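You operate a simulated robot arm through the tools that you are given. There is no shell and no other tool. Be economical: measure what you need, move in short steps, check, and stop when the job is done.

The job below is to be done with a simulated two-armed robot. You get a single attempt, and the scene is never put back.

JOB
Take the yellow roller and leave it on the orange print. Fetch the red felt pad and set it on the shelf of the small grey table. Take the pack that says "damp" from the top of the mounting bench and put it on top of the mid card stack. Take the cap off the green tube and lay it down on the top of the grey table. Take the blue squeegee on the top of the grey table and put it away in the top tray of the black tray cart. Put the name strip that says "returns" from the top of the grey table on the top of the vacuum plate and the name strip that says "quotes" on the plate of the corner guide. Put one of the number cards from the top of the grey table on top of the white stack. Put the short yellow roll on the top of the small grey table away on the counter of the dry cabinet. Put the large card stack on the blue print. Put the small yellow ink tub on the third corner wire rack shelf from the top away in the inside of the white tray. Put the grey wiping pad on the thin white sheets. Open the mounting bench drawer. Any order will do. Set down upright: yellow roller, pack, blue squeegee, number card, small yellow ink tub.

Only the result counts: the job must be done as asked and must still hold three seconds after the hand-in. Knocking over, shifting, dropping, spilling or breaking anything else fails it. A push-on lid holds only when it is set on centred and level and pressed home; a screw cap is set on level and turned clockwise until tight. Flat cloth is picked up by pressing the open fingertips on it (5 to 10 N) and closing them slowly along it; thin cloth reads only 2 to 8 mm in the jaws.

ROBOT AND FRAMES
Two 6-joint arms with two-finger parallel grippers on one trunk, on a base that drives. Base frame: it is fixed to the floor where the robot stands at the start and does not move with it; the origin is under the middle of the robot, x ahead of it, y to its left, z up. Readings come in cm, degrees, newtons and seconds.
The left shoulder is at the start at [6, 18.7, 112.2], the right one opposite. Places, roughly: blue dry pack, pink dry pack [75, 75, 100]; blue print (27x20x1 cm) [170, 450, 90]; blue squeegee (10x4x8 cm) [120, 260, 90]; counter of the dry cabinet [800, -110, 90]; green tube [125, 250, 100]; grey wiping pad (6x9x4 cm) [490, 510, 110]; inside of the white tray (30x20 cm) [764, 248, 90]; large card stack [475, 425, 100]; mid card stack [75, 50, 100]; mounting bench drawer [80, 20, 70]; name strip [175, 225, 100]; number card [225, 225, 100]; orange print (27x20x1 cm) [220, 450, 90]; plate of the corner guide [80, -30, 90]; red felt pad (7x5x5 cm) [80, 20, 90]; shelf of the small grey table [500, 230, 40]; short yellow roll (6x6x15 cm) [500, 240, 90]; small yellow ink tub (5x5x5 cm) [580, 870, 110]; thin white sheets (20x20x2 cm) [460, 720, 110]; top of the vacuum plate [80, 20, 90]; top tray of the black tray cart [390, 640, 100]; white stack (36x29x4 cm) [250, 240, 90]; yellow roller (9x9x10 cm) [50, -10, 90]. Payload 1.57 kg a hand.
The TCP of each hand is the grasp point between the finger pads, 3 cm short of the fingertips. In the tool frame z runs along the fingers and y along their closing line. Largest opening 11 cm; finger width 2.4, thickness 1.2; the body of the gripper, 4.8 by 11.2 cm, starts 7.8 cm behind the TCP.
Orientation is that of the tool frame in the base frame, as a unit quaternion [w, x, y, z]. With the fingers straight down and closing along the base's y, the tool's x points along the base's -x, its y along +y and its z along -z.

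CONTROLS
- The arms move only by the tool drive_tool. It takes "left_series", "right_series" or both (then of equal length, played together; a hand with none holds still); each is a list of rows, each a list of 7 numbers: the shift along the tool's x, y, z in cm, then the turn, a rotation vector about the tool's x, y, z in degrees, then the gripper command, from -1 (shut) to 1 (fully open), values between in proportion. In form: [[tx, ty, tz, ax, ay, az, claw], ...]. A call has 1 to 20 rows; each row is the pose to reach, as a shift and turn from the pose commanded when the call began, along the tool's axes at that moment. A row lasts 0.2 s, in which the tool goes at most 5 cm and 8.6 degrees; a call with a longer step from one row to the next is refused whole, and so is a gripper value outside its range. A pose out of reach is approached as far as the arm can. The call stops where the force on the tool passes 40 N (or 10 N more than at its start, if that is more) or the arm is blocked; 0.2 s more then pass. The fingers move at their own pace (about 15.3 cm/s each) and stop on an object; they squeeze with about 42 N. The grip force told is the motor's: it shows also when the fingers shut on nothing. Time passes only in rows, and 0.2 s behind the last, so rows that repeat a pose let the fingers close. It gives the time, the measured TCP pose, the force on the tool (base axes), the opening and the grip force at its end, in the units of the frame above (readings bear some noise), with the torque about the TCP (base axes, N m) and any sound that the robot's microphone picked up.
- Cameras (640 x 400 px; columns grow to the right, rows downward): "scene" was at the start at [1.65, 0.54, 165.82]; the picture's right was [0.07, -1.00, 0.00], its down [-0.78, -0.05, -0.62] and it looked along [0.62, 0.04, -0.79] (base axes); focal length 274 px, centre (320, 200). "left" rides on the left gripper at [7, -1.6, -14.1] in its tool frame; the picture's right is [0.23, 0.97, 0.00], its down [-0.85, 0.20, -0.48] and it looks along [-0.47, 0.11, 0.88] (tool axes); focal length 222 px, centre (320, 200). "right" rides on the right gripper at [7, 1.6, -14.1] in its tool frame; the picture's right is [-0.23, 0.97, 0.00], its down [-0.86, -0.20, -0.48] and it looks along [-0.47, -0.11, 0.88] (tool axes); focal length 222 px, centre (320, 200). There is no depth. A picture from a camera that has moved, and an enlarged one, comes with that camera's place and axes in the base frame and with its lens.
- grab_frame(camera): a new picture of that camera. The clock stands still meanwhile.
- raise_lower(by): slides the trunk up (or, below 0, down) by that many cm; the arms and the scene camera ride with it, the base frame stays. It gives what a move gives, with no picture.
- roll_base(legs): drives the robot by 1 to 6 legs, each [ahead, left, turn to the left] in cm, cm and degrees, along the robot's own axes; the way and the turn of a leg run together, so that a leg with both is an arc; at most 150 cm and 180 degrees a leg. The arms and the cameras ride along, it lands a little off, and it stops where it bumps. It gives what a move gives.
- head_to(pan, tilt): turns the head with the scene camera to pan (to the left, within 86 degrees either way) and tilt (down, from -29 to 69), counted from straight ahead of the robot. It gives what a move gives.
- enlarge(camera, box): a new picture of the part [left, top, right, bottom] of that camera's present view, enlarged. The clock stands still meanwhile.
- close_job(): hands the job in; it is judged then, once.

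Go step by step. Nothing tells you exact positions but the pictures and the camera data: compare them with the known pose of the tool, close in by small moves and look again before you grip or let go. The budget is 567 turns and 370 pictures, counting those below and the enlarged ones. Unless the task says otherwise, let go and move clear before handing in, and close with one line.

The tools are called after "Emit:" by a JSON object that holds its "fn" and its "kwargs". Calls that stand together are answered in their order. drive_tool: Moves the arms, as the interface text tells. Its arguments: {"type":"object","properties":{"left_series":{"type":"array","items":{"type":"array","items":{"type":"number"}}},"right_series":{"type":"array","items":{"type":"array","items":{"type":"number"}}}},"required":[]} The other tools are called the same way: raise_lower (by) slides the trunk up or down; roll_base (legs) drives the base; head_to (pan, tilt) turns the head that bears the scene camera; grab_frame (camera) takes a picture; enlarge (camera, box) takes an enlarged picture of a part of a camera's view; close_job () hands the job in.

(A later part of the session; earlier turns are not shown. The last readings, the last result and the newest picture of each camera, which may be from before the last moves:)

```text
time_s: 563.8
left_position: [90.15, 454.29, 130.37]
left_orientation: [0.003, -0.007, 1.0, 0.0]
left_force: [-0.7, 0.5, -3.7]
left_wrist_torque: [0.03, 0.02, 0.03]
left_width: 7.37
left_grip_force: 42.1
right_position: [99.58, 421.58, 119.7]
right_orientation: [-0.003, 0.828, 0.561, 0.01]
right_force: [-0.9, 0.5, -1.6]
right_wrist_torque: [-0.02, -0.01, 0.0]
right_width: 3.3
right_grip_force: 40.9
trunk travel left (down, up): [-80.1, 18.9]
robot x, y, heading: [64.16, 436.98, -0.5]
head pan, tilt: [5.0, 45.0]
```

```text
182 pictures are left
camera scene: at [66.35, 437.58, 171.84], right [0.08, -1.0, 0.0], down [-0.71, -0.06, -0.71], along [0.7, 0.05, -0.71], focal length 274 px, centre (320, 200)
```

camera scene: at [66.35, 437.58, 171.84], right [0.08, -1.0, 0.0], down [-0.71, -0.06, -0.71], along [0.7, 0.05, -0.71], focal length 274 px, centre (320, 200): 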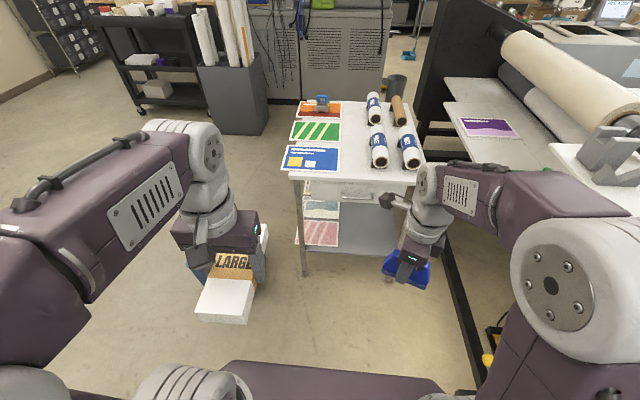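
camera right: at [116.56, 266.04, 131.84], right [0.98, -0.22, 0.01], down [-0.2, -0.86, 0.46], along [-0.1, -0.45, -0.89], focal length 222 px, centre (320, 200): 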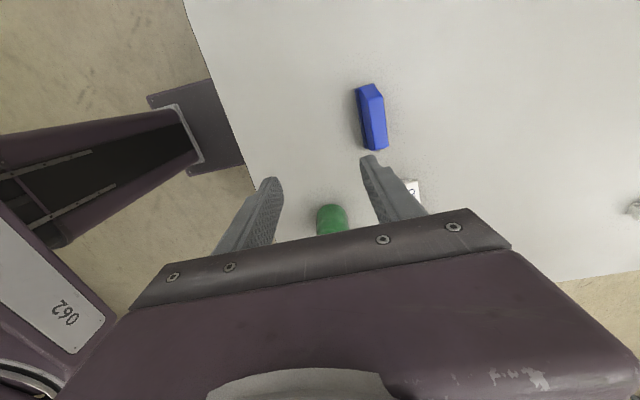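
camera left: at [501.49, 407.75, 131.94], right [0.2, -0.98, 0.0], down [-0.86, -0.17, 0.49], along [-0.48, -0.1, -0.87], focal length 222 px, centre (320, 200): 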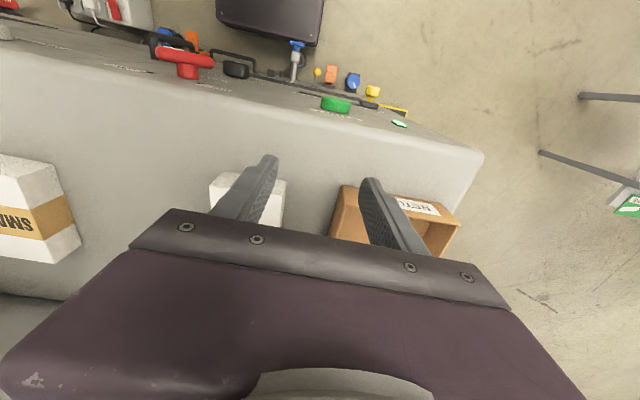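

Emit:
{"fn": "roll_base", "kwargs": {"legs": [[44, 0, 0.5]]}}

Emit:
{"fn": "head_to", "kwargs": {"pan": 10, "tilt": 52}}

Emit:
{"fn": "grab_frame", "kwargs": {"camera": "scene"}}

Emit:
{"fn": "grab_frame", "kwargs": {"camera": "left"}}

```text
time_s: 566.5
left_position: [134.57, 453.99, 130.36]
left_orientation: [0.003, -0.009, 1.0, 0.0]
left_force: [0.0, 0.0, -4.1]
left_wrist_torque: [-0.02, 0.02, 0.01]
left_width: 7.38
left_grip_force: 42.3
right_position: [144.09, 421.43, 119.9]
right_orientation: [-0.004, 0.826, 0.563, 0.01]
right_force: [-0.4, -0.4, -1.5]
right_wrist_torque: [0.03, -0.03, 0.02]
right_width: 3.32
right_grip_force: 41.1
trunk travel left (down, up): [-80.1, 18.9]
robot x, y, heading: [108.68, 436.77, -0.3]
head pan, tilt: [5.0, 45.0]
```

```text
time_s: 567.2
left_position: [134.65, 454.05, 130.35]
left_orientation: [0.002, -0.009, 1.0, 0.0]
left_force: [0.7, -0.5, -4.5]
left_wrist_torque: [0.0, 0.05, 0.02]
left_width: 7.39
left_grip_force: 42.0
right_position: [144.23, 421.33, 119.61]
right_orientation: [-0.003, 0.826, 0.563, 0.01]
right_force: [-0.4, 0.8, -0.9]
right_wrist_torque: [0.0, -0.02, -0.04]
right_width: 3.32
right_grip_force: 41.3
trunk travel left (down, up): [-80.1, 18.9]
robot x, y, heading: [108.52, 436.88, -0.4]
head pan, tilt: [10.0, 52.0]
```

```text
181 pictures are left
camera scene: at [110.3, 437.89, 170.89], right [0.17, -0.99, 0.0], down [-0.78, -0.13, -0.62], along [0.61, 0.1, -0.79], focal length 274 px, centre (320, 200)
```

scene: 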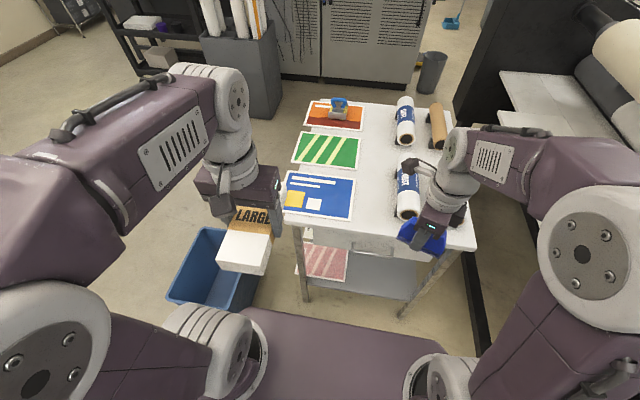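

```text
180 pictures are left
camera left: at [127.65, 452.34, 144.47], right [-0.24, 0.97, 0.0], down [0.85, 0.21, 0.48], along [0.47, 0.12, -0.88], focal length 222 px, centre (320, 200)
```

left: 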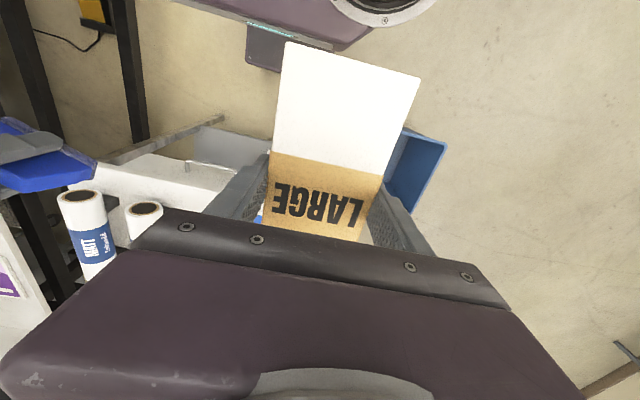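

Emit:
{"fn": "roll_base", "kwargs": {"legs": [[8, 0, 0]]}}

Emit:
{"fn": "drive_tool", "kwargs": {"left_series": [[-4, -1, 1, 0, 0, 0, -1], [-8, -2, 2, 0, 0, 0, -1], [-12, -3, 3, 0, 0, 0, -1], [-16, -4, 4, 0, 0, 0, -1], [-20, -5, 5, 0, 0, 0, -1], [-24, -5.7, 7, 0, 0, 0, -1], [-27.4, -5.7, 9, 0, 0, 0, -1], [-27.4, -5.7, 13.5, 0, 0, 0, -1], [-27.4, -5.7, 18, 0, 0, 0, -1], [-27.4, -5.7, 21, 0, 0, 0, -1], [-27.4, -5.7, 21, 0, 0, 0, -1]]}}

Emit:
{"fn": "enlarge", "kwargs": {"camera": "scene", "box": [220, 100, 420, 240]}}

Emit:
{"fn": "grab_frame", "kwargs": {"camera": "left"}}

```text
time_s: 568.2
left_position: [142.17, 453.96, 130.46]
left_orientation: [0.005, -0.009, 1.0, 0.0]
left_force: [-1.3, 0.3, -4.4]
left_wrist_torque: [-0.02, 0.03, 0.01]
left_width: 7.38
left_grip_force: 42.0
right_position: [151.74, 421.27, 119.87]
right_orientation: [-0.003, 0.826, 0.564, 0.011]
right_force: [-1.3, -0.3, -1.7]
right_wrist_torque: [0.01, -0.04, 0.0]
right_width: 3.34
right_grip_force: 40.9
trunk travel left (down, up): [-80.1, 18.9]
robot x, y, heading: [116.99, 436.38, -0.5]
head pan, tilt: [10.0, 52.0]
```

```text
time_s: 570.6
left_position: [170.43, 448.66, 109.43]
left_orientation: [0.002, -0.008, 1.0, 0.0]
left_force: [-0.1, 0.4, -4.3]
left_wrist_torque: [0.02, 0.0, -0.03]
left_width: 7.35
left_grip_force: 42.0
right_position: [152.13, 421.23, 119.79]
right_orientation: [-0.004, 0.826, 0.563, 0.01]
right_force: [0.3, 0.2, -0.6]
right_wrist_torque: [0.0, 0.0, 0.0]
right_width: 3.32
right_grip_force: 41.0
trunk travel left (down, up): [-80.1, 18.9]
robot x, y, heading: [117.04, 437.03, 0.0]
head pan, tilt: [10.0, 52.0]
```

```text
2.86 times, centred on (320, 170) of scene
camera zoom: at [118.28, 437.85, 170.88], right [0.17, -0.99, 0.0], down [-0.78, -0.13, -0.62], along [0.61, 0.1, -0.79], focal length 782 px, centre (320, 286)
```

zoom: 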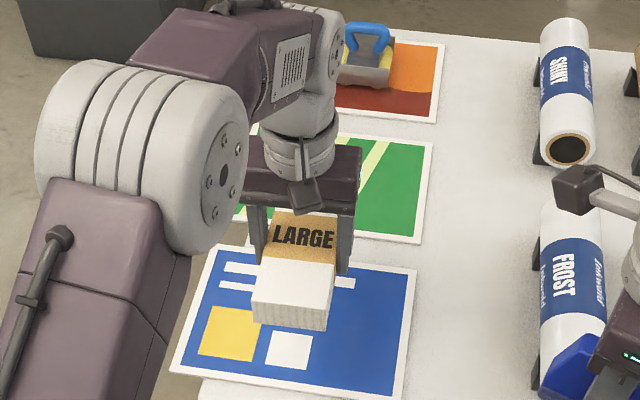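

```text
178 pictures are left
camera left: at [163.41, 446.92, 123.62], right [-0.24, 0.97, 0.0], down [0.85, 0.21, 0.48], along [0.47, 0.12, -0.88], focal length 222 px, centre (320, 200)
```

left: 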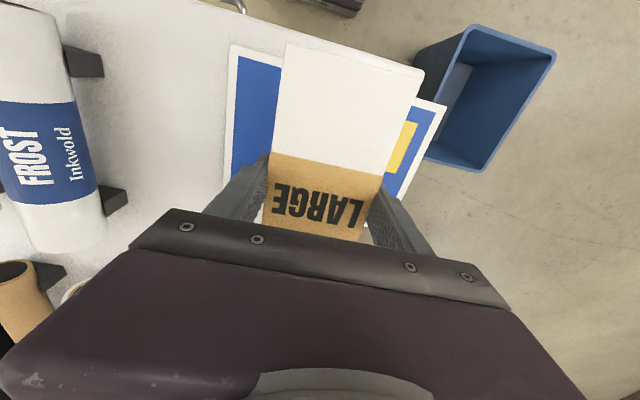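

Emit:
{"fn": "drive_tool", "kwargs": {"left_series": [[0, 1, 3, 0, 0, 0, -1], [0, 1, 6, 0, 0, 0, -1], [0, 1, 7.5, 0, 0, 0, -1], [0, 1, 8.5, 0, 0, 0, -1], [0, 1, 9.2, 0, 0, 0, -1], [0, 1, 9.9, 0, 0, 0, -1], [0, 1, 10.6, 0, 0, 0, -1], [0, 1, 11.3, 0, 0, 0, -1], [0, 1, 12, 0, 0, 0, -1], [0, 1, 12.6, 0, 0, 0, -1], [0, 1, 13.2, 0, 0, 0, -1], [0, 1, 13.8, 0, 0, 0, -1], [0, 1, 14.4, 0, 0, 0, -1]]}}

Emit:
{"fn": "enlarge", "kwargs": {"camera": "scene", "box": [220, 120, 420, 260]}}

Emit:
{"fn": "grab_frame", "kwargs": {"camera": "left"}}

```text
time_s: 573.3
left_position: [170.39, 449.7, 96.53]
left_orientation: [0.011, -0.008, 1.0, 0.0]
left_force: [-6.8, 0.7, 22.8]
left_wrist_torque: [-0.05, 0.79, -0.03]
left_width: 7.38
left_grip_force: 41.1
right_position: [151.88, 421.32, 119.81]
right_orientation: [-0.004, 0.826, 0.564, 0.011]
right_force: [0.3, 0.2, -1.5]
right_wrist_torque: [0.01, 0.0, -0.01]
right_width: 3.33
right_grip_force: 41.4
trunk travel left (down, up): [-80.1, 18.9]
robot x, y, heading: [116.83, 436.37, -0.3]
head pan, tilt: [10.0, 52.0]
stopped in row 13 (left hand): the force on the tool passed its limit (the readings are from after the stop); the commanded pose is now the measured one
```

```text
2.86 times, centred on (320, 190) of scene
camera zoom: at [117.79, 437.76, 170.9], right [0.17, -0.99, 0.0], down [-0.77, -0.13, -0.62], along [0.61, 0.1, -0.79], focal length 782 px, centre (320, 229)
```

zoom: 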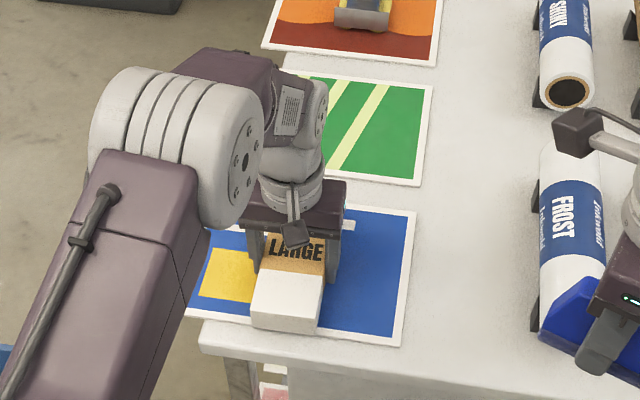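

```text
176 pictures are left
camera left: at [163.24, 448.04, 110.5], right [-0.24, 0.97, 0.0], down [0.84, 0.21, 0.5], along [0.48, 0.12, -0.87], focal length 222 px, centre (320, 200)
```

left: 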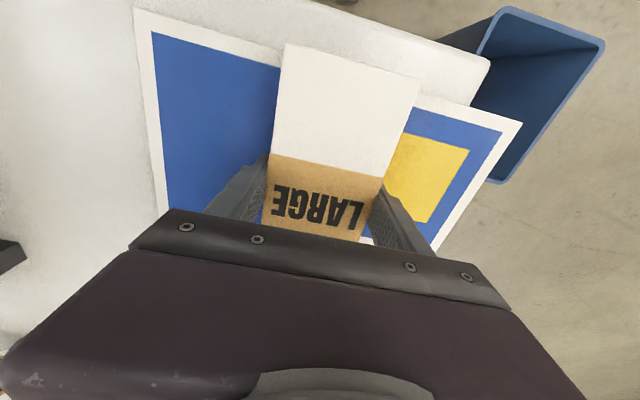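

Emit:
{"fn": "drive_tool", "kwargs": {"left_series": [[0, 0, -1, 0, 0, 0, -1], [-1.5, 0, -1, 0, 0, 0, -1], [-1.5, 0, -0.6, 0, -1.2, 0, -1], [-1.5, 0, -0.2, 0, -1.2, 0, -1], [-1.5, 0, 0, 0, -1.2, 0, -1]]}}

Emit:
{"fn": "enlarge", "kwargs": {"camera": "left", "box": [120, 0, 520, 250]}}

```text
time_s: 574.5
left_position: [172.14, 449.93, 96.52]
left_orientation: [0.022, -0.009, 1.0, 0.0]
left_force: [2.8, 1.7, 22.5]
left_wrist_torque: [0.12, 1.38, -0.26]
left_width: 7.36
left_grip_force: 41.9
right_position: [152.01, 421.21, 119.9]
right_orientation: [-0.003, 0.826, 0.563, 0.011]
right_force: [-0.1, -0.2, -1.9]
right_wrist_torque: [0.01, -0.03, -0.01]
right_width: 3.3
right_grip_force: 41.1
trunk travel left (down, up): [-80.1, 18.9]
robot x, y, heading: [116.81, 436.7, -0.4]
head pan, tilt: [10.0, 52.0]
```

```text
1.60 times, centred on (320, 125) of left
camera zoom: at [164.64, 448.08, 110.35], right [-0.24, 0.97, -0.01], down [0.83, 0.21, 0.52], along [0.5, 0.12, -0.86], focal length 355 px, centre (320, 320)
```

zoom: 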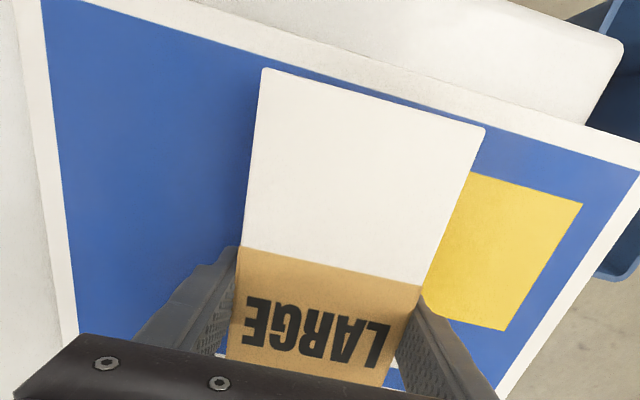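

Emit:
{"fn": "drive_tool", "kwargs": {"left_series": [[0, 0, -0.2, 0, 1.5, 0, -1], [0, 0, -0.2, 0, 3, 0, -1], [0, 0, -0.2, 0, 3, 0, -1]]}}

```text
time_s: 575.3
left_position: [172.29, 449.7, 96.6]
left_orientation: [-0.007, -0.009, 1.0, 0.0]
left_force: [3.3, 0.4, 11.3]
left_wrist_torque: [0.07, -1.28, -0.03]
left_width: 7.4
left_grip_force: 42.4
right_position: [152.06, 421.22, 119.72]
right_orientation: [-0.003, 0.826, 0.564, 0.011]
right_force: [1.1, 0.2, -1.5]
right_wrist_torque: [0.0, 0.01, -0.02]
right_width: 3.31
right_grip_force: 40.6
trunk travel left (down, up): [-80.1, 18.9]
robot x, y, heading: [116.7, 436.59, -0.3]
head pan, tilt: [10.0, 52.0]
```

Near level; I'll release, opening slowly, then rise.

Emit:
{"fn": "drive_tool", "kwargs": {"left_series": [[0, 0, 0, 0, -1.5, 0, -1], [0, 0, 0, 0, -1.5, 0, 0.2], [0, 0, 0, 0, -1.5, 0, 0.5], [0, 0, 0, 0, -1.5, 0, 0.6], [0, 0, -3, 0, -1.5, 0, 0.6], [0, 0, -7, 0, -1.5, 0, 0.6], [0, 0, -11, 0, -1.5, 0, 0.6], [0, 0, -15, 0, -1.5, 0, 0.6], [0, 0, -19, 0, -1.5, 0, 0.6], [0, 0, -23, 0, -1.5, 0, 0.6]]}}

Emit:
{"fn": "enlarge", "kwargs": {"camera": "scene", "box": [220, 120, 420, 260]}}

Emit:
{"fn": "grab_frame", "kwargs": {"camera": "left"}}

```text
time_s: 577.5
left_position: [172.47, 449.75, 119.6]
left_orientation: [0.006, -0.009, 1.0, 0.001]
left_force: [0.3, 0.6, 0.7]
left_wrist_torque: [-0.01, -0.05, -0.01]
left_width: 8.78
left_grip_force: 0.1
right_position: [152.24, 421.31, 119.71]
right_orientation: [-0.004, 0.826, 0.563, 0.011]
right_force: [-0.6, -0.4, -1.5]
right_wrist_torque: [0.0, -0.02, 0.02]
right_width: 3.34
right_grip_force: 41.8
trunk travel left (down, up): [-80.1, 18.9]
robot x, y, heading: [116.63, 436.56, -0.4]
head pan, tilt: [10.0, 52.0]
```

```text
2.86 times, centred on (320, 190) of scene
camera zoom: at [118.29, 437.84, 170.88], right [0.17, -0.99, 0.0], down [-0.78, -0.13, -0.62], along [0.61, 0.1, -0.79], focal length 782 px, centre (320, 229)
```

zoom: 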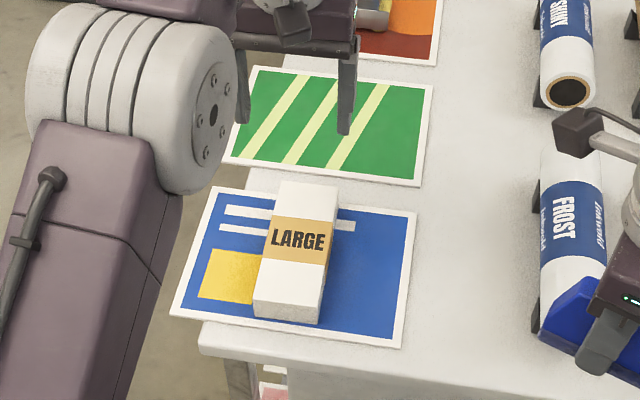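

```text
173 pictures are left
camera left: at [165.38, 448.05, 133.56], right [-0.24, 0.97, 0.0], down [0.85, 0.21, 0.49], along [0.47, 0.12, -0.87], focal length 222 px, centre (320, 200)
```

left: 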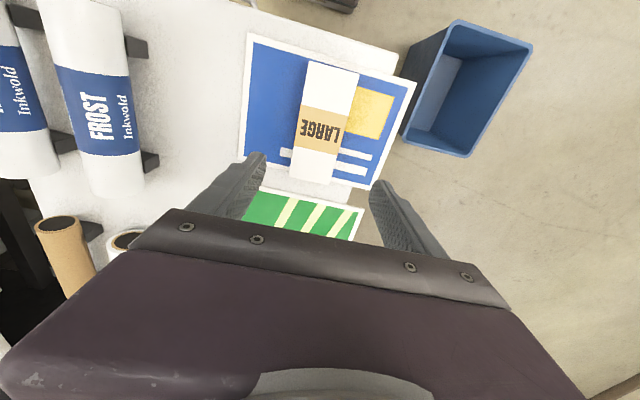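

The card stack lies on the blue print. Now the squeegee to the black tray cart: back off, go north, then east.

Emit:
{"fn": "roll_base", "kwargs": {"legs": [[-65, 0, 0], [0, 130, 0], [0, 70, 0], [150, 0, 0], [100, 0, 0]]}}

Emit:
{"fn": "head_to", "kwargs": {"pan": 0, "tilt": 35}}

Emit:
{"fn": "grab_frame", "kwargs": {"camera": "scene"}}

```text
time_s: 602.6
left_position: [361.34, 647.45, 119.48]
left_orientation: [0.006, -0.008, 1.0, 0.0]
left_force: [0.4, 0.0, 0.2]
left_wrist_torque: [0.0, -0.01, 0.02]
left_width: 8.81
left_grip_force: 0.0
right_position: [341.02, 619.01, 119.74]
right_orientation: [-0.003, 0.827, 0.562, 0.009]
right_force: [0.6, -0.1, -0.6]
right_wrist_torque: [0.01, -0.03, -0.01]
right_width: 3.34
right_grip_force: 41.2
trunk travel left (down, up): [-80.1, 18.9]
robot x, y, heading: [305.15, 634.85, -0.3]
head pan, tilt: [10.0, 52.0]
```

```text
time_s: 603.4
left_position: [361.3, 647.42, 119.48]
left_orientation: [0.006, -0.008, 1.0, 0.001]
left_force: [0.2, 0.6, 0.2]
left_wrist_torque: [-0.02, 0.02, -0.03]
left_width: 8.78
left_grip_force: 0.0
right_position: [341.0, 619.04, 119.8]
right_orientation: [-0.004, 0.827, 0.562, 0.01]
right_force: [0.2, 0.4, -1.8]
right_wrist_torque: [0.01, 0.0, 0.01]
right_width: 3.32
right_grip_force: 41.3
trunk travel left (down, up): [-80.1, 18.9]
robot x, y, heading: [305.6, 634.63, -0.3]
head pan, tilt: [0.0, 35.0]
```

```text
172 pictures are left
camera scene: at [308.55, 634.3, 173.31], right [-0.01, -1.0, 0.0], down [-0.57, 0.0, -0.82], along [0.82, -0.01, -0.57], focal length 274 px, centre (320, 200)
```

scene: 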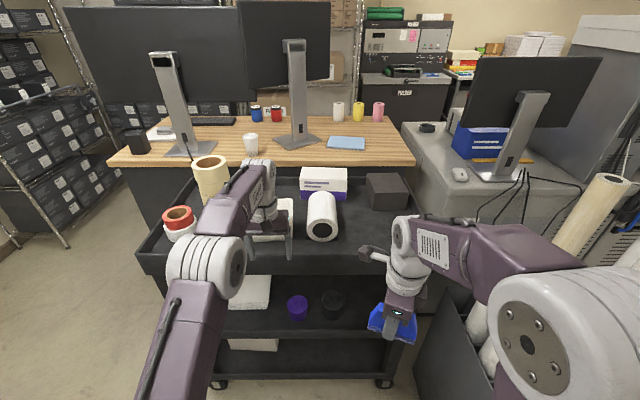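

Free space in the top tray is at about [396,611], right of the white roll. I'll retract the left hand, then move closer.

Emit:
{"fn": "drive_tool", "kwargs": {"left_series": [[4, 1, -2, 0, 0, 0, 0.3], [8, 2, -4, 0, 0, 0, 0.3], [12, 3, -6, 0, 0, 0, 0.3], [16, 4, -8, 0, 0, 0, 0.3], [20, 5, -10, 0, 0, 0, 0.3], [24, 6, -11, 0, 0, 0, 0.3], [27, 6, -12, 0, 0, 0, 0.3]]}}

Emit:
{"fn": "roll_base", "kwargs": {"legs": [[33, -5, 0]]}}

Emit:
{"fn": "head_to", "kwargs": {"pan": -5, "tilt": 50}}

Emit:
{"fn": "grab_frame", "kwargs": {"camera": "scene"}}

Emit:
{"fn": "grab_frame", "kwargs": {"camera": "right"}}

```text
time_s: 605.0
left_position: [333.79, 652.93, 131.17]
left_orientation: [0.007, -0.007, 1.0, 0.0]
left_force: [0.4, 0.4, -0.5]
left_wrist_torque: [0.02, 0.0, -0.01]
left_width: 7.15
left_grip_force: 0.0
right_position: [340.94, 618.94, 119.69]
right_orientation: [-0.005, 0.827, 0.562, 0.011]
right_force: [0.4, 0.0, -1.4]
right_wrist_torque: [-0.02, -0.02, -0.01]
right_width: 3.3
right_grip_force: 41.3
trunk travel left (down, up): [-80.1, 18.9]
robot x, y, heading: [306.0, 634.25, -0.4]
head pan, tilt: [0.0, 35.0]
```

```text
time_s: 607.2
left_position: [367.05, 647.73, 131.21]
left_orientation: [0.007, -0.006, 1.0, -0.001]
left_force: [0.3, -0.9, 0.3]
left_wrist_torque: [-0.02, -0.03, 0.0]
left_width: 7.17
left_grip_force: 0.0
right_position: [374.03, 613.7, 119.79]
right_orientation: [-0.003, 0.828, 0.561, 0.01]
right_force: [-0.4, -0.9, -0.9]
right_wrist_torque: [-0.02, 0.01, -0.01]
right_width: 3.33
right_grip_force: 40.8
trunk travel left (down, up): [-80.1, 18.9]
robot x, y, heading: [338.86, 628.83, -0.4]
head pan, tilt: [0.0, 35.0]
```

```text
time_s: 608.0
left_position: [367.33, 647.53, 131.11]
left_orientation: [0.005, -0.006, 1.0, -0.001]
left_force: [0.2, -0.2, -0.4]
left_wrist_torque: [-0.03, 0.0, 0.03]
left_width: 7.15
left_grip_force: 0.1
right_position: [374.19, 613.59, 119.63]
right_orientation: [-0.004, 0.827, 0.562, 0.01]
right_force: [0.4, -0.1, -1.5]
right_wrist_torque: [0.02, 0.0, 0.02]
right_width: 3.3
right_grip_force: 41.1
trunk travel left (down, up): [-80.1, 18.9]
robot x, y, heading: [338.96, 629.08, -0.4]
head pan, tilt: [-5.0, 50.0]
```

```text
171 pictures are left
camera scene: at [340.68, 628.39, 171.15], right [-0.1, -1.0, 0.0], down [-0.76, 0.07, -0.64], along [0.64, -0.06, -0.77], focal length 274 px, centre (320, 200)
```

scene: 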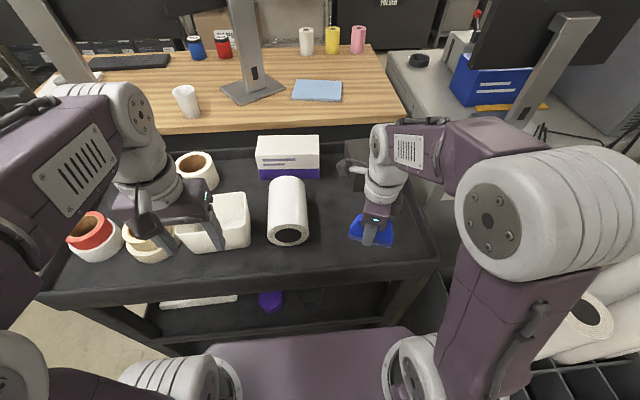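

```text
170 pictures are left
camera right: at [378.08, 619.28, 134.01], right [0.82, -0.57, 0.0], down [-0.51, -0.73, 0.46], along [-0.26, -0.38, -0.89], focal length 222 px, centre (320, 200)
```

right: 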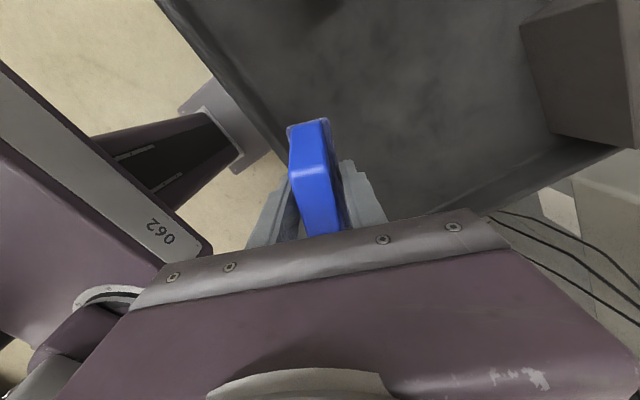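

Emit:
{"fn": "drive_tool", "kwargs": {"right_series": [[0.6, 4.5, 0, 0, 0, -6, -1], [1.2, 9, 0, 0, 0, -12, -1], [1.8, 13.5, 0, 0, 0, -18, -1], [2.3, 18.2, 0, 0, 0, -21, -1], [2.3, 18.2, 4, 0, 0, -21, -1], [2.3, 18.2, 8, 0, 0, -21, -1], [2.3, 18.2, 8, 0, 0, -21, -1]]}}

Emit:
{"fn": "grab_frame", "kwargs": {"camera": "scene"}}

Emit:
{"fn": "grab_frame", "kwargs": {"camera": "right"}}

```text
time_s: 609.5
left_position: [367.31, 647.67, 131.14]
left_orientation: [0.005, -0.006, 1.0, 0.0]
left_force: [0.1, 0.0, -0.5]
left_wrist_torque: [0.01, 0.04, 0.02]
left_width: 7.16
left_grip_force: 0.1
right_position: [392.05, 609.5, 111.76]
right_orientation: [-0.004, 0.711, 0.703, 0.011]
right_force: [-0.3, -0.5, -1.3]
right_wrist_torque: [-0.02, -0.01, 0.01]
right_width: 3.33
right_grip_force: 41.2
trunk travel left (down, up): [-80.1, 18.9]
robot x, y, heading: [338.69, 628.9, -0.5]
head pan, tilt: [-5.0, 50.0]
```

```text
169 pictures are left
camera scene: at [340.67, 628.37, 171.15], right [-0.1, -1.0, 0.0], down [-0.76, 0.07, -0.64], along [0.64, -0.06, -0.77], focal length 274 px, centre (320, 200)
```

scene: 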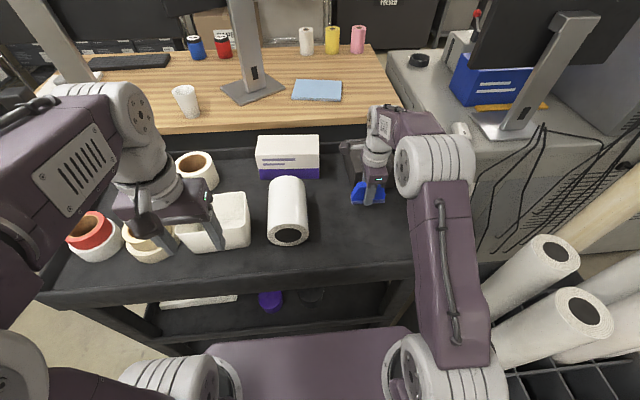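

```text
168 pictures are left
camera right: at [393.59, 616.16, 125.98], right [0.97, -0.24, 0.01], down [-0.21, -0.86, 0.46], along [-0.1, -0.45, -0.89], focal length 222 px, centre (320, 200)
```

right: 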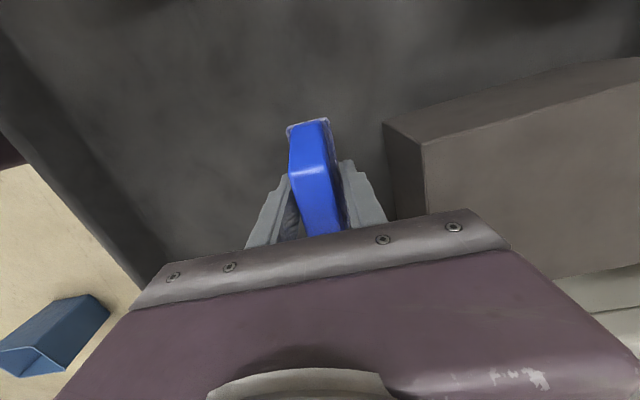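

Emit:
{"fn": "drive_tool", "kwargs": {"right_series": [[0, -1.5, 2, 0, 0, 0, -1], [0, -2, 5, 0, 0, 0, -1], [0, -2, 6.5, 0, 0, 0, -1], [0, -2, 7.5, 0, 0, 0, -1], [0, -2, 8.3, 0, 0, 0, -1], [0, -2, 9.1, 0, 0, 0, -1], [0, -2, 9.9, 0, 0, 0, -1], [0, -2, 10.7, 0, 0, 0, -1], [0, -2, 11.5, 0, 0, 0, -1], [0, -2, 12.3, 0, 0, 0, -1], [0, -2, 13.1, 0, 0, 0, -1], [0, -2, 13.9, 0, 0, 0, -1], [0, -2, 14.7, 0, 0, 0, -1], [0, -2, 15.5, 0, 0, 0, -1]]}}

Emit:
{"fn": "enlarge", "kwargs": {"camera": "scene", "box": [260, 120, 460, 260]}}

```text
time_s: 610.2
left_position: [366.73, 647.9, 131.23]
left_orientation: [0.008, -0.006, 1.0, -0.001]
left_force: [0.2, -0.1, 0.3]
left_wrist_torque: [0.0, 0.06, -0.01]
left_width: 7.14
left_grip_force: 0.1
right_position: [390.19, 609.56, 107.5]
right_orientation: [0.005, 0.712, 0.702, 0.015]
right_force: [-14.7, 3.0, 25.5]
right_wrist_torque: [-0.17, 1.13, -0.14]
right_width: 3.32
right_grip_force: 41.4
trunk travel left (down, up): [-80.1, 18.9]
robot x, y, heading: [338.38, 629.36, -0.7]
head pan, tilt: [-5.0, 50.0]
stopped in row 3 (right hand): the force on the tool passed its limit (the readings are from after the stop); the commanded pose is now the measured one
```

```text
2.86 times, centred on (360, 190) of scene
camera zoom: at [340.0, 628.58, 171.18], right [-0.1, -1.0, 0.0], down [-0.76, 0.07, -0.65], along [0.64, -0.06, -0.76], focal length 782 px, centre (206, 229)
```

zoom: 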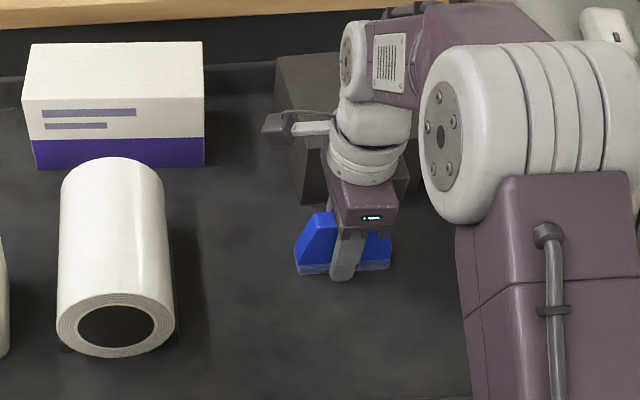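

It touches the tray floor. I'll ease, release and rise.

Emit:
{"fn": "drive_tool", "kwargs": {"right_series": [[0, 0, -0.4, 0, 0, 0, -1], [0, 0, -0.4, 0, 0, 0, -1]]}}

Emit:
{"fn": "enlarge", "kwargs": {"camera": "right", "box": [200, 60, 520, 260]}}

```text
time_s: 610.8
left_position: [367.18, 647.67, 131.22]
left_orientation: [0.005, -0.007, 1.0, 0.0]
left_force: [0.5, -0.8, -0.5]
left_wrist_torque: [-0.02, -0.04, 0.01]
left_width: 7.17
left_grip_force: 0.0
right_position: [390.59, 609.29, 107.65]
right_orientation: [0.005, 0.711, 0.703, 0.017]
right_force: [-2.5, 1.4, 2.6]
right_wrist_torque: [0.03, 0.14, -0.05]
right_width: 3.35
right_grip_force: 40.4
trunk travel left (down, up): [-80.1, 18.9]
robot x, y, heading: [338.95, 628.97, -0.2]
head pan, tilt: [-5.0, 50.0]
```

```text
2.00 times, centred on (360, 160) of right
camera zoom: at [391.77, 615.97, 121.94], right [0.97, -0.24, 0.03], down [-0.22, -0.86, 0.46], along [-0.09, -0.45, -0.89], focal length 444 px, centre (240, 280)
```

zoom: 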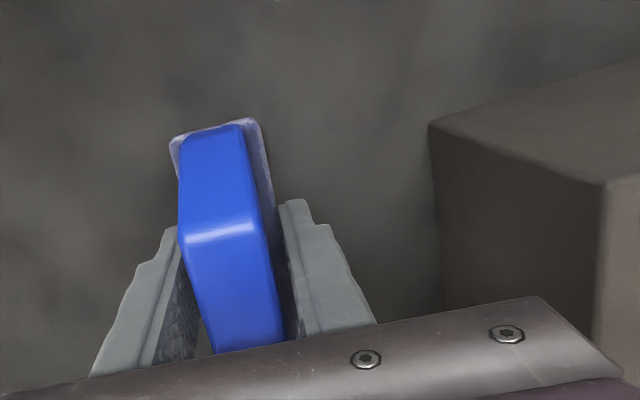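

Emit:
{"fn": "drive_tool", "kwargs": {"right_series": [[0, 0, 0, 0, 0, 0, -0.4], [0, 0, 0, 0, 0, 0, -0.15], [0, 0, 0, 0, 0, 0, -0.1], [0, 0, -3, 0, 0, 0, -0.1], [0, 0, -7, 0, 0, 0, -0.1], [0, 0, -11, 0, 0, 0, -0.1], [0, 0, -15, 0, 0, 0, -0.1]]}}

Emit:
{"fn": "enlarge", "kwargs": {"camera": "scene", "box": [260, 120, 460, 260]}}

Emit:
{"fn": "enlarge", "kwargs": {"camera": "right", "box": [200, 60, 520, 260]}}

```text
time_s: 612.4
left_position: [367.17, 647.67, 131.29]
left_orientation: [0.006, -0.006, 1.0, 0.0]
left_force: [-0.7, -0.5, -0.2]
left_wrist_torque: [0.01, 0.01, -0.04]
left_width: 7.17
left_grip_force: 0.1
right_position: [390.04, 608.83, 122.74]
right_orientation: [0.005, 0.711, 0.703, 0.016]
right_force: [-0.2, 0.0, -0.1]
right_wrist_torque: [0.0, 0.03, -0.02]
right_width: 4.97
right_grip_force: 0.0
trunk travel left (down, up): [-80.1, 18.9]
robot x, y, heading: [338.86, 628.82, -0.6]
head pan, tilt: [-5.0, 50.0]
```

```text
2.86 times, centred on (360, 190) of scene
camera zoom: at [340.49, 628.42, 171.15], right [-0.1, -1.0, 0.0], down [-0.76, 0.07, -0.64], along [0.64, -0.06, -0.77], focal length 782 px, centre (206, 229)
```

zoom: 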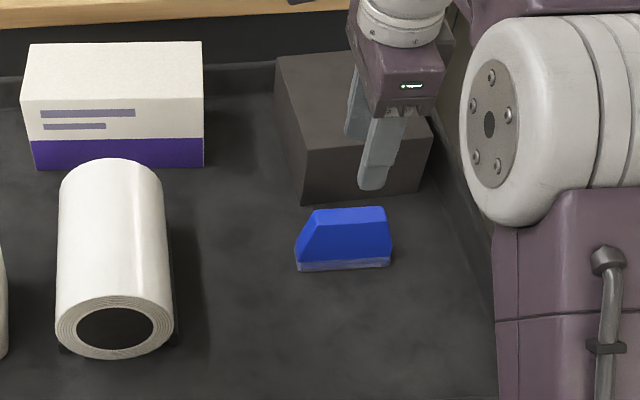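

```text
2.00 times, centred on (360, 160) of right
camera zoom: at [391.27, 615.61, 137.13], right [0.97, -0.24, 0.02], down [-0.22, -0.86, 0.46], along [-0.09, -0.45, -0.89], focal length 444 px, centre (240, 280)
```

zoom: 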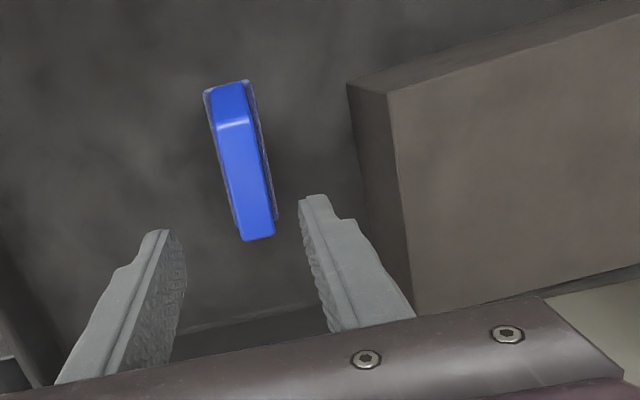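

Squeegee placed. I'll back away, return to the grey table's west end, and restore the right wrist.

Emit:
{"fn": "roll_base", "kwargs": {"legs": [[-40, 5, 0], [-140, 0, 0], [-140, 0, 0]]}}

Emit:
{"fn": "drive_tool", "kwargs": {"right_series": [[0, -2, 0, 0, 0, -8, 0], [0, -4, 0, 0, 0, -16, 0], [0, -6, 0, 0, 0, -24, 0], [0, -8, 0, 0, 0, -32, 0], [0, -10, 0, 0, 0, -40, 0], [0, -12, 0, 0, 0, -48, 0], [0, -12, 0, 0, 0, -56, 0], [0, -12, 0, 0, 0, -64, 0], [0, -12, 0, 0, 0, -72, 0], [0, -12, 0, 0, 0, -80, 0], [0, -12, 0, 0, 0, -88, 0], [0, -12, 0, 0, 0, -90, 0]]}}

Emit:
{"fn": "roll_base", "kwargs": {"legs": [[-40, 0, 0.5], [0, -140, 0], [0, -140, 0], [0, -105, 0], [60, 0, 0]]}}

Emit:
{"fn": "head_to", "kwargs": {"pan": 0, "tilt": 38}}

Emit:
{"fn": "grab_frame", "kwargs": {"camera": "scene"}}

```text
time_s: 628.2
left_position: [45.24, 656.24, 131.15]
left_orientation: [0.006, -0.011, 1.0, 0.001]
left_force: [0.0, 0.7, -0.9]
left_wrist_torque: [0.02, 0.02, -0.04]
left_width: 7.15
left_grip_force: 0.1
right_position: [68.4, 617.93, 122.78]
right_orientation: [0.005, 0.708, 0.706, 0.017]
right_force: [-0.4, 0.4, -0.1]
right_wrist_torque: [0.02, -0.03, -0.02]
right_width: 4.96
right_grip_force: 0.2
trunk travel left (down, up): [-80.1, 18.9]
robot x, y, heading: [16.82, 637.53, 0.1]
head pan, tilt: [-5.0, 50.0]
```

```text
time_s: 630.8
left_position: [45.19, 656.31, 131.15]
left_orientation: [0.007, -0.011, 1.0, 0.0]
left_force: [0.0, -0.4, -0.4]
left_wrist_torque: [0.01, 0.03, 0.01]
left_width: 7.15
left_grip_force: 0.1
right_position: [56.38, 617.87, 122.37]
right_orientation: [0.015, 0.001, 1.0, 0.009]
right_force: [-0.3, -0.6, 1.2]
right_wrist_torque: [0.0, 0.0, 0.0]
right_width: 5.51
right_grip_force: 0.0
trunk travel left (down, up): [-80.1, 18.9]
robot x, y, heading: [16.94, 637.7, 0.0]
head pan, tilt: [-5.0, 50.0]
```

```text
time_s: 654.4
left_position: [73.89, 275.75, 131.17]
left_orientation: [0.006, -0.027, 1.0, 0.001]
left_force: [-1.2, -0.4, 0.2]
left_wrist_torque: [0.04, 0.02, 0.0]
left_width: 7.15
left_grip_force: 0.1
right_position: [86.28, 237.62, 122.45]
right_orientation: [0.016, -0.014, 1.0, 0.01]
right_force: [0.1, -0.5, 0.2]
right_wrist_torque: [0.0, -0.03, 0.02]
right_width: 5.5
right_grip_force: 0.0
trunk travel left (down, up): [-80.1, 18.9]
robot x, y, heading: [46.65, 256.42, 1.9]
head pan, tilt: [-5.0, 50.0]
```

```text
time_s: 655.1
left_position: [74.08, 275.82, 131.18]
left_orientation: [0.006, -0.026, 1.0, 0.0]
left_force: [0.2, -0.8, 0.8]
left_wrist_torque: [-0.01, 0.02, 0.0]
left_width: 7.13
left_grip_force: 0.0
right_position: [86.42, 237.73, 122.42]
right_orientation: [0.015, -0.014, 1.0, 0.009]
right_force: [-0.7, -0.6, -0.1]
right_wrist_torque: [0.0, 0.0, -0.02]
right_width: 5.49
right_grip_force: 0.1
trunk travel left (down, up): [-80.1, 18.9]
robot x, y, heading: [46.4, 256.23, 1.9]
head pan, tilt: [0.0, 38.0]
```

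```text
163 pictures are left
camera scene: at [49.1, 256.26, 172.86], right [0.03, -1.0, 0.0], down [-0.62, -0.02, -0.79], along [0.79, 0.02, -0.62], focal length 274 px, centre (320, 200)
```

scene: 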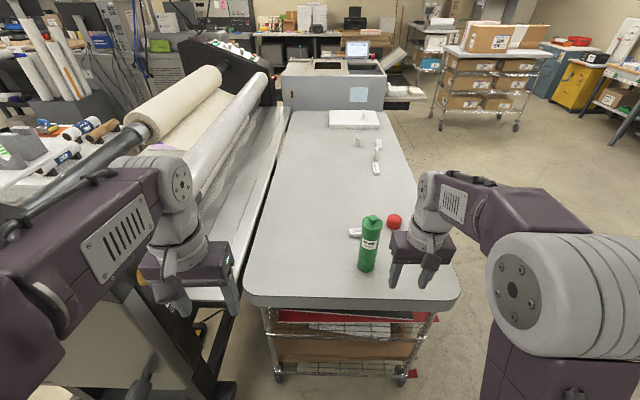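

Emit:
{"fn": "enlarge", "kwargs": {"camera": "scene", "box": [320, 190, 440, 290]}}

Emit:
{"fn": "grab_frame", "kwargs": {"camera": "left"}}

```text
4.00 times, centred on (380, 240) of scene
camera zoom: at [49.1, 256.26, 172.86], right [0.03, -1.0, 0.0], down [-0.62, -0.02, -0.79], along [0.79, 0.02, -0.62], focal length 1095 px, centre (80, 40)
```

zoom: 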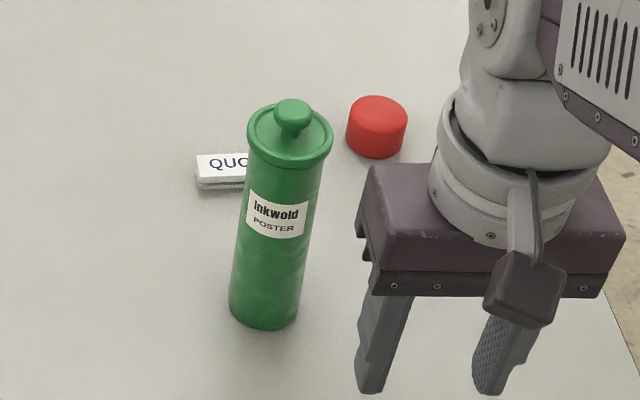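

```text
161 pictures are left
camera left: at [66.96, 273.84, 145.19], right [-0.28, 0.96, 0.0], down [0.84, 0.24, 0.49], along [0.47, 0.13, -0.87], focal length 222 px, centre (320, 200)
```

left: 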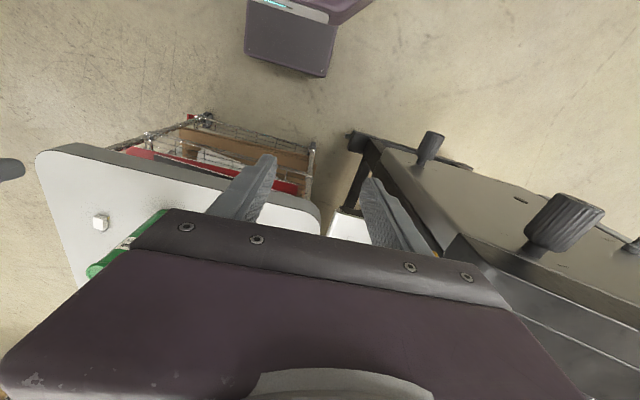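

The green tube has a lid with a knob (z≈113–116) at about [114,241.5]. I'll move closer and try the knob with the right hand.

Emit:
{"fn": "roll_base", "kwargs": {"legs": [[14, 0, -1.9]]}}

Emit:
{"fn": "head_to", "kwargs": {"pan": -10, "tilt": 48}}

Emit:
{"fn": "enlarge", "kwargs": {"camera": "scene", "box": [250, 120, 410, 240]}}

Emit:
{"fn": "grab_frame", "kwargs": {"camera": "right"}}

```text
time_s: 656.5
left_position: [88.31, 275.13, 131.25]
left_orientation: [0.007, -0.009, 1.0, 0.0]
left_force: [-0.2, -1.0, 0.6]
left_wrist_torque: [0.03, 0.0, 0.02]
left_width: 7.18
left_grip_force: 0.1
right_position: [99.43, 236.55, 122.49]
right_orientation: [0.016, 0.003, 1.0, 0.008]
right_force: [-0.6, -0.5, 1.0]
right_wrist_torque: [0.01, -0.01, -0.04]
right_width: 5.49
right_grip_force: 0.1
trunk travel left (down, up): [-80.1, 18.9]
robot x, y, heading: [60.1, 256.11, -0.2]
head pan, tilt: [0.0, 38.0]
```

```text
time_s: 657.2
left_position: [88.65, 275.01, 131.11]
left_orientation: [0.006, -0.01, 1.0, 0.001]
left_force: [0.1, -0.5, 0.0]
left_wrist_torque: [0.01, -0.01, 0.02]
left_width: 7.13
left_grip_force: 0.1
right_position: [99.82, 236.57, 122.36]
right_orientation: [0.015, 0.003, 1.0, 0.01]
right_force: [-0.6, -0.5, -0.4]
right_wrist_torque: [0.02, 0.04, -0.02]
right_width: 5.49
right_grip_force: 0.0
trunk travel left (down, up): [-80.1, 18.9]
robot x, y, heading: [60.3, 256.29, -0.0]
head pan, tilt: [-10.0, 48.0]
```

```text
3.33 times, centred on (330, 180) of scene
camera zoom: at [62.21, 254.99, 171.43], right [-0.18, -0.98, 0.0], down [-0.73, 0.13, -0.67], along [0.66, -0.12, -0.74], focal length 913 px, centre (287, 267)
```

zoom: 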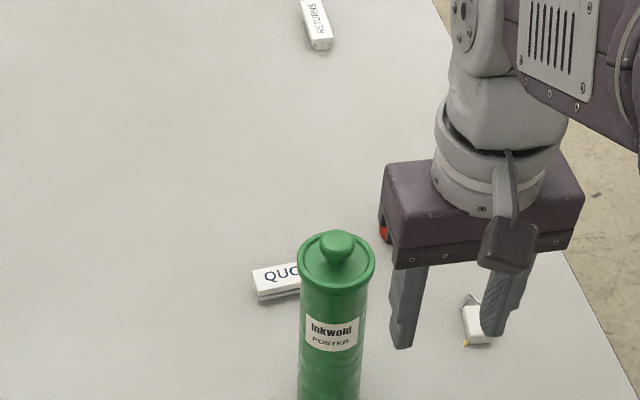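

```text
159 pictures are left
camera right: at [92.34, 237.95, 136.38], right [0.23, 0.97, 0.02], down [0.84, -0.21, 0.5], along [0.49, -0.1, -0.87], focal length 222 px, centre (320, 200)
```

right: 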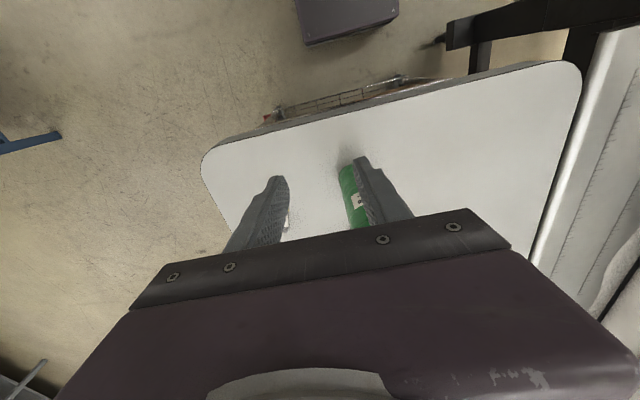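

Emit:
{"fn": "drive_tool", "kwargs": {"right_series": [[-3, 1, -1, 0.6, 0.8, 0, -0.1], [-6.5, 2.2, -1, 1.1, 1.7, 0, -0.1], [-10, 3.6, -1, 1.1, 1.7, 0, -0.1], [-13.7, 5.1, -1, 1.1, 1.7, 0, -0.1], [-13.7, 5.1, 1.5, 1.1, 1.7, 0, -0.1], [-13.7, 5.1, 1.5, 1.1, 1.7, 0, -0.1]]}}

Emit:
{"fn": "enlarge", "kwargs": {"camera": "right", "box": [180, 60, 500, 260]}}

Emit:
{"fn": "enlarge", "kwargs": {"camera": "scene", "box": [250, 120, 410, 240]}}

```text
time_s: 658.6
left_position: [88.57, 275.02, 131.2]
left_orientation: [0.006, -0.009, 1.0, 0.001]
left_force: [0.3, 0.1, 0.4]
left_wrist_torque: [-0.03, -0.03, -0.05]
left_width: 7.16
left_grip_force: 0.0
right_position: [113.52, 241.51, 121.31]
right_orientation: [0.0, 0.002, 1.0, -0.001]
right_force: [0.0, -0.4, 0.6]
right_wrist_torque: [-0.02, -0.05, 0.01]
right_width: 4.94
right_grip_force: 0.0
trunk travel left (down, up): [-80.1, 18.9]
robot x, y, heading: [60.11, 256.47, -0.7]
head pan, tilt: [-10.0, 48.0]
```

```text
2.00 times, centred on (340, 160) of right
camera zoom: at [106.54, 243.32, 135.48], right [0.23, 0.97, 0.0], down [0.85, -0.2, 0.48], along [0.47, -0.11, -0.88], focal length 444 px, centre (280, 280)
```

zoom: 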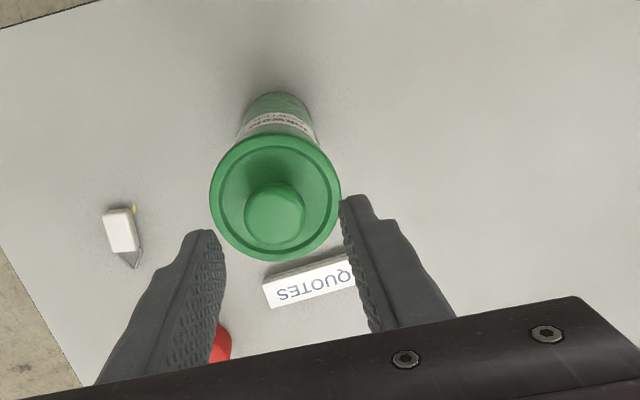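

```text
3.33 times, centred on (330, 180) of scene
camera zoom: at [62.03, 254.97, 171.42], right [-0.18, -0.98, 0.0], down [-0.73, 0.13, -0.67], along [0.66, -0.12, -0.74], focal length 913 px, centre (287, 267)
```

zoom: 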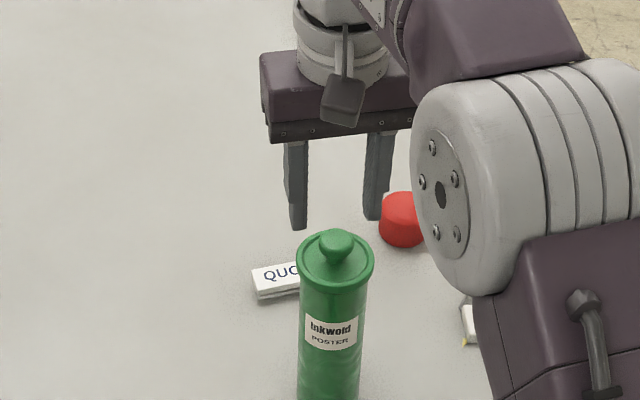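

Emit:
{"fn": "drive_tool", "kwargs": {"right_series": [[-0.2, 0, 2, 0, 0, 0, -0.1], [-0.2, 0, 3.5, 0, 0, 0, -0.1], [-0.2, 0, 4.3, 0, 0, 0, -0.1], [-0.2, 0, 4.9, 0, 0, 0, -0.1], [-0.2, 0, 5.4, 0, 0, 0, -0.1], [-0.2, 0, 5.4, 0, 0, 0, -0.1]]}}

Emit:
{"fn": "enlarge", "kwargs": {"camera": "scene", "box": [250, 120, 410, 240]}}

```text
time_s: 660.0
left_position: [88.46, 275.18, 131.12]
left_orientation: [0.007, -0.009, 1.0, 0.0]
left_force: [-0.3, -0.6, 0.0]
left_wrist_torque: [0.03, 0.03, 0.02]
left_width: 7.15
left_grip_force: 0.1
right_position: [113.88, 241.68, 116.61]
right_orientation: [0.007, 0.002, 1.0, -0.001]
right_force: [-4.6, 0.3, 21.5]
right_wrist_torque: [0.16, 0.36, 0.0]
right_width: 4.97
right_grip_force: 0.0
trunk travel left (down, up): [-80.1, 18.9]
robot x, y, heading: [60.5, 256.35, -0.2]
head pan, tilt: [-10.0, 48.0]
stopped in row 6 (right hand): the force on the tool passed its limit (the readings are from after the stop); the commanded pose is now the measured one
```

```text
3.33 times, centred on (330, 180) of scene
camera zoom: at [61.88, 255.04, 171.42], right [-0.18, -0.98, 0.0], down [-0.73, 0.13, -0.67], along [0.66, -0.12, -0.74], focal length 913 px, centre (287, 267)
```

zoom: 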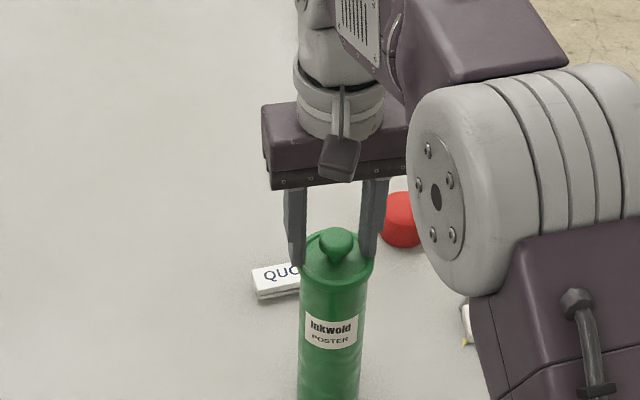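

Emit:
{"fn": "drive_tool", "kwargs": {"right_series": [[0, 0, -0.3, 0, 0, 0, -0.1], [0, 0, -0.3, 0, 0, 0, -0.6], [0, 0, -0.3, 0, 0, 0, -1], [0, 0, -0.3, 0, 0, 0, -1], [0, 0, -0.3, 0, 0, 0, -1]]}}

Emit:
{"fn": "enlarge", "kwargs": {"camera": "right", "box": [180, 60, 500, 260]}}

```text
time_s: 661.2
left_position: [88.54, 274.97, 131.19]
left_orientation: [0.007, -0.009, 1.0, 0.0]
left_force: [0.0, 0.8, 0.5]
left_wrist_torque: [0.03, -0.01, 0.0]
left_width: 7.14
left_grip_force: 0.0
right_position: [113.87, 241.58, 116.66]
right_orientation: [0.006, 0.002, 1.0, 0.0]
right_force: [0.1, -2.0, 10.0]
right_wrist_torque: [-0.19, 0.06, -0.02]
right_width: 2.72
right_grip_force: 37.7
trunk travel left (down, up): [-80.1, 18.9]
robot x, y, heading: [60.46, 256.36, -0.3]
head pan, tilt: [-10.0, 48.0]
```

```text
2.00 times, centred on (340, 160) of right
camera zoom: at [106.66, 243.25, 130.72], right [0.23, 0.97, 0.0], down [0.85, -0.2, 0.49], along [0.48, -0.11, -0.87], focal length 444 px, centre (280, 280)
```

zoom: 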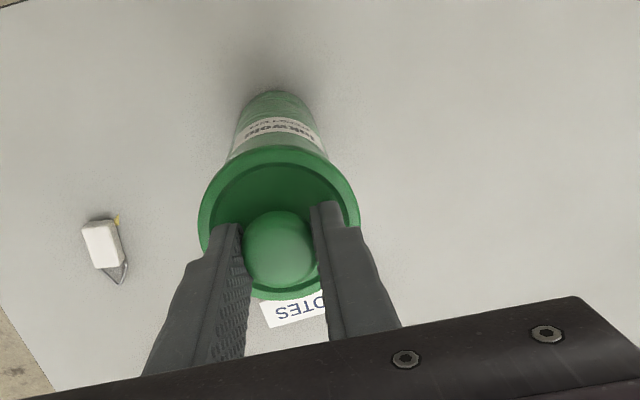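

Knob gripped. I'll pull up gently and watch the force.

Emit:
{"fn": "drive_tool", "kwargs": {"right_series": [[0, 0, -0.3, 0, 0, 0, -1], [0, 0, -0.6, 0, 0, 0, -1], [0, 0, -0.9, 0, 0, 0, -1], [0, 0, -1.2, 0, 0, 0, -1], [0, 0, -1.2, 0, 0, 0, -1]]}}

Emit:
{"fn": "enlarge", "kwargs": {"camera": "scene", "box": [250, 120, 410, 240]}}

```text
time_s: 662.4
left_position: [88.61, 274.99, 131.12]
left_orientation: [0.006, -0.009, 1.0, 0.001]
left_force: [-0.1, 0.9, 0.8]
left_wrist_torque: [0.01, 0.02, -0.01]
left_width: 7.15
left_grip_force: 0.0
right_position: [114.02, 241.53, 117.71]
right_orientation: [0.005, 0.003, 1.0, -0.001]
right_force: [-0.5, 1.2, -1.1]
right_wrist_torque: [-0.01, -0.03, -0.01]
right_width: 2.67
right_grip_force: 37.7
trunk travel left (down, up): [-80.1, 18.9]
robot x, y, heading: [60.3, 256.04, -0.2]
head pan, tilt: [-10.0, 48.0]
heard: snap
```

```text
3.33 times, centred on (330, 180) of scene
camera zoom: at [62.13, 254.98, 171.42], right [-0.18, -0.98, 0.0], down [-0.73, 0.13, -0.67], along [0.66, -0.12, -0.74], focal length 913 px, centre (287, 267)
```

zoom: 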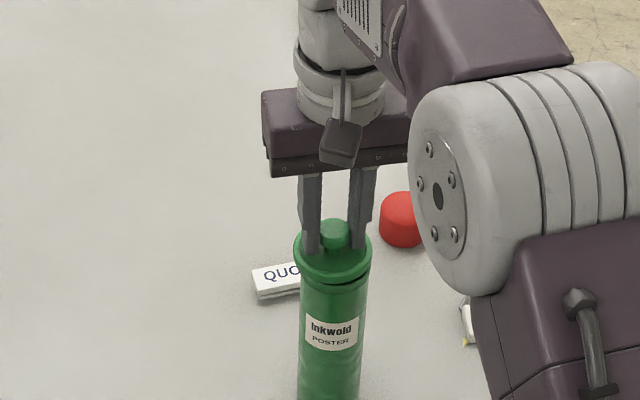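

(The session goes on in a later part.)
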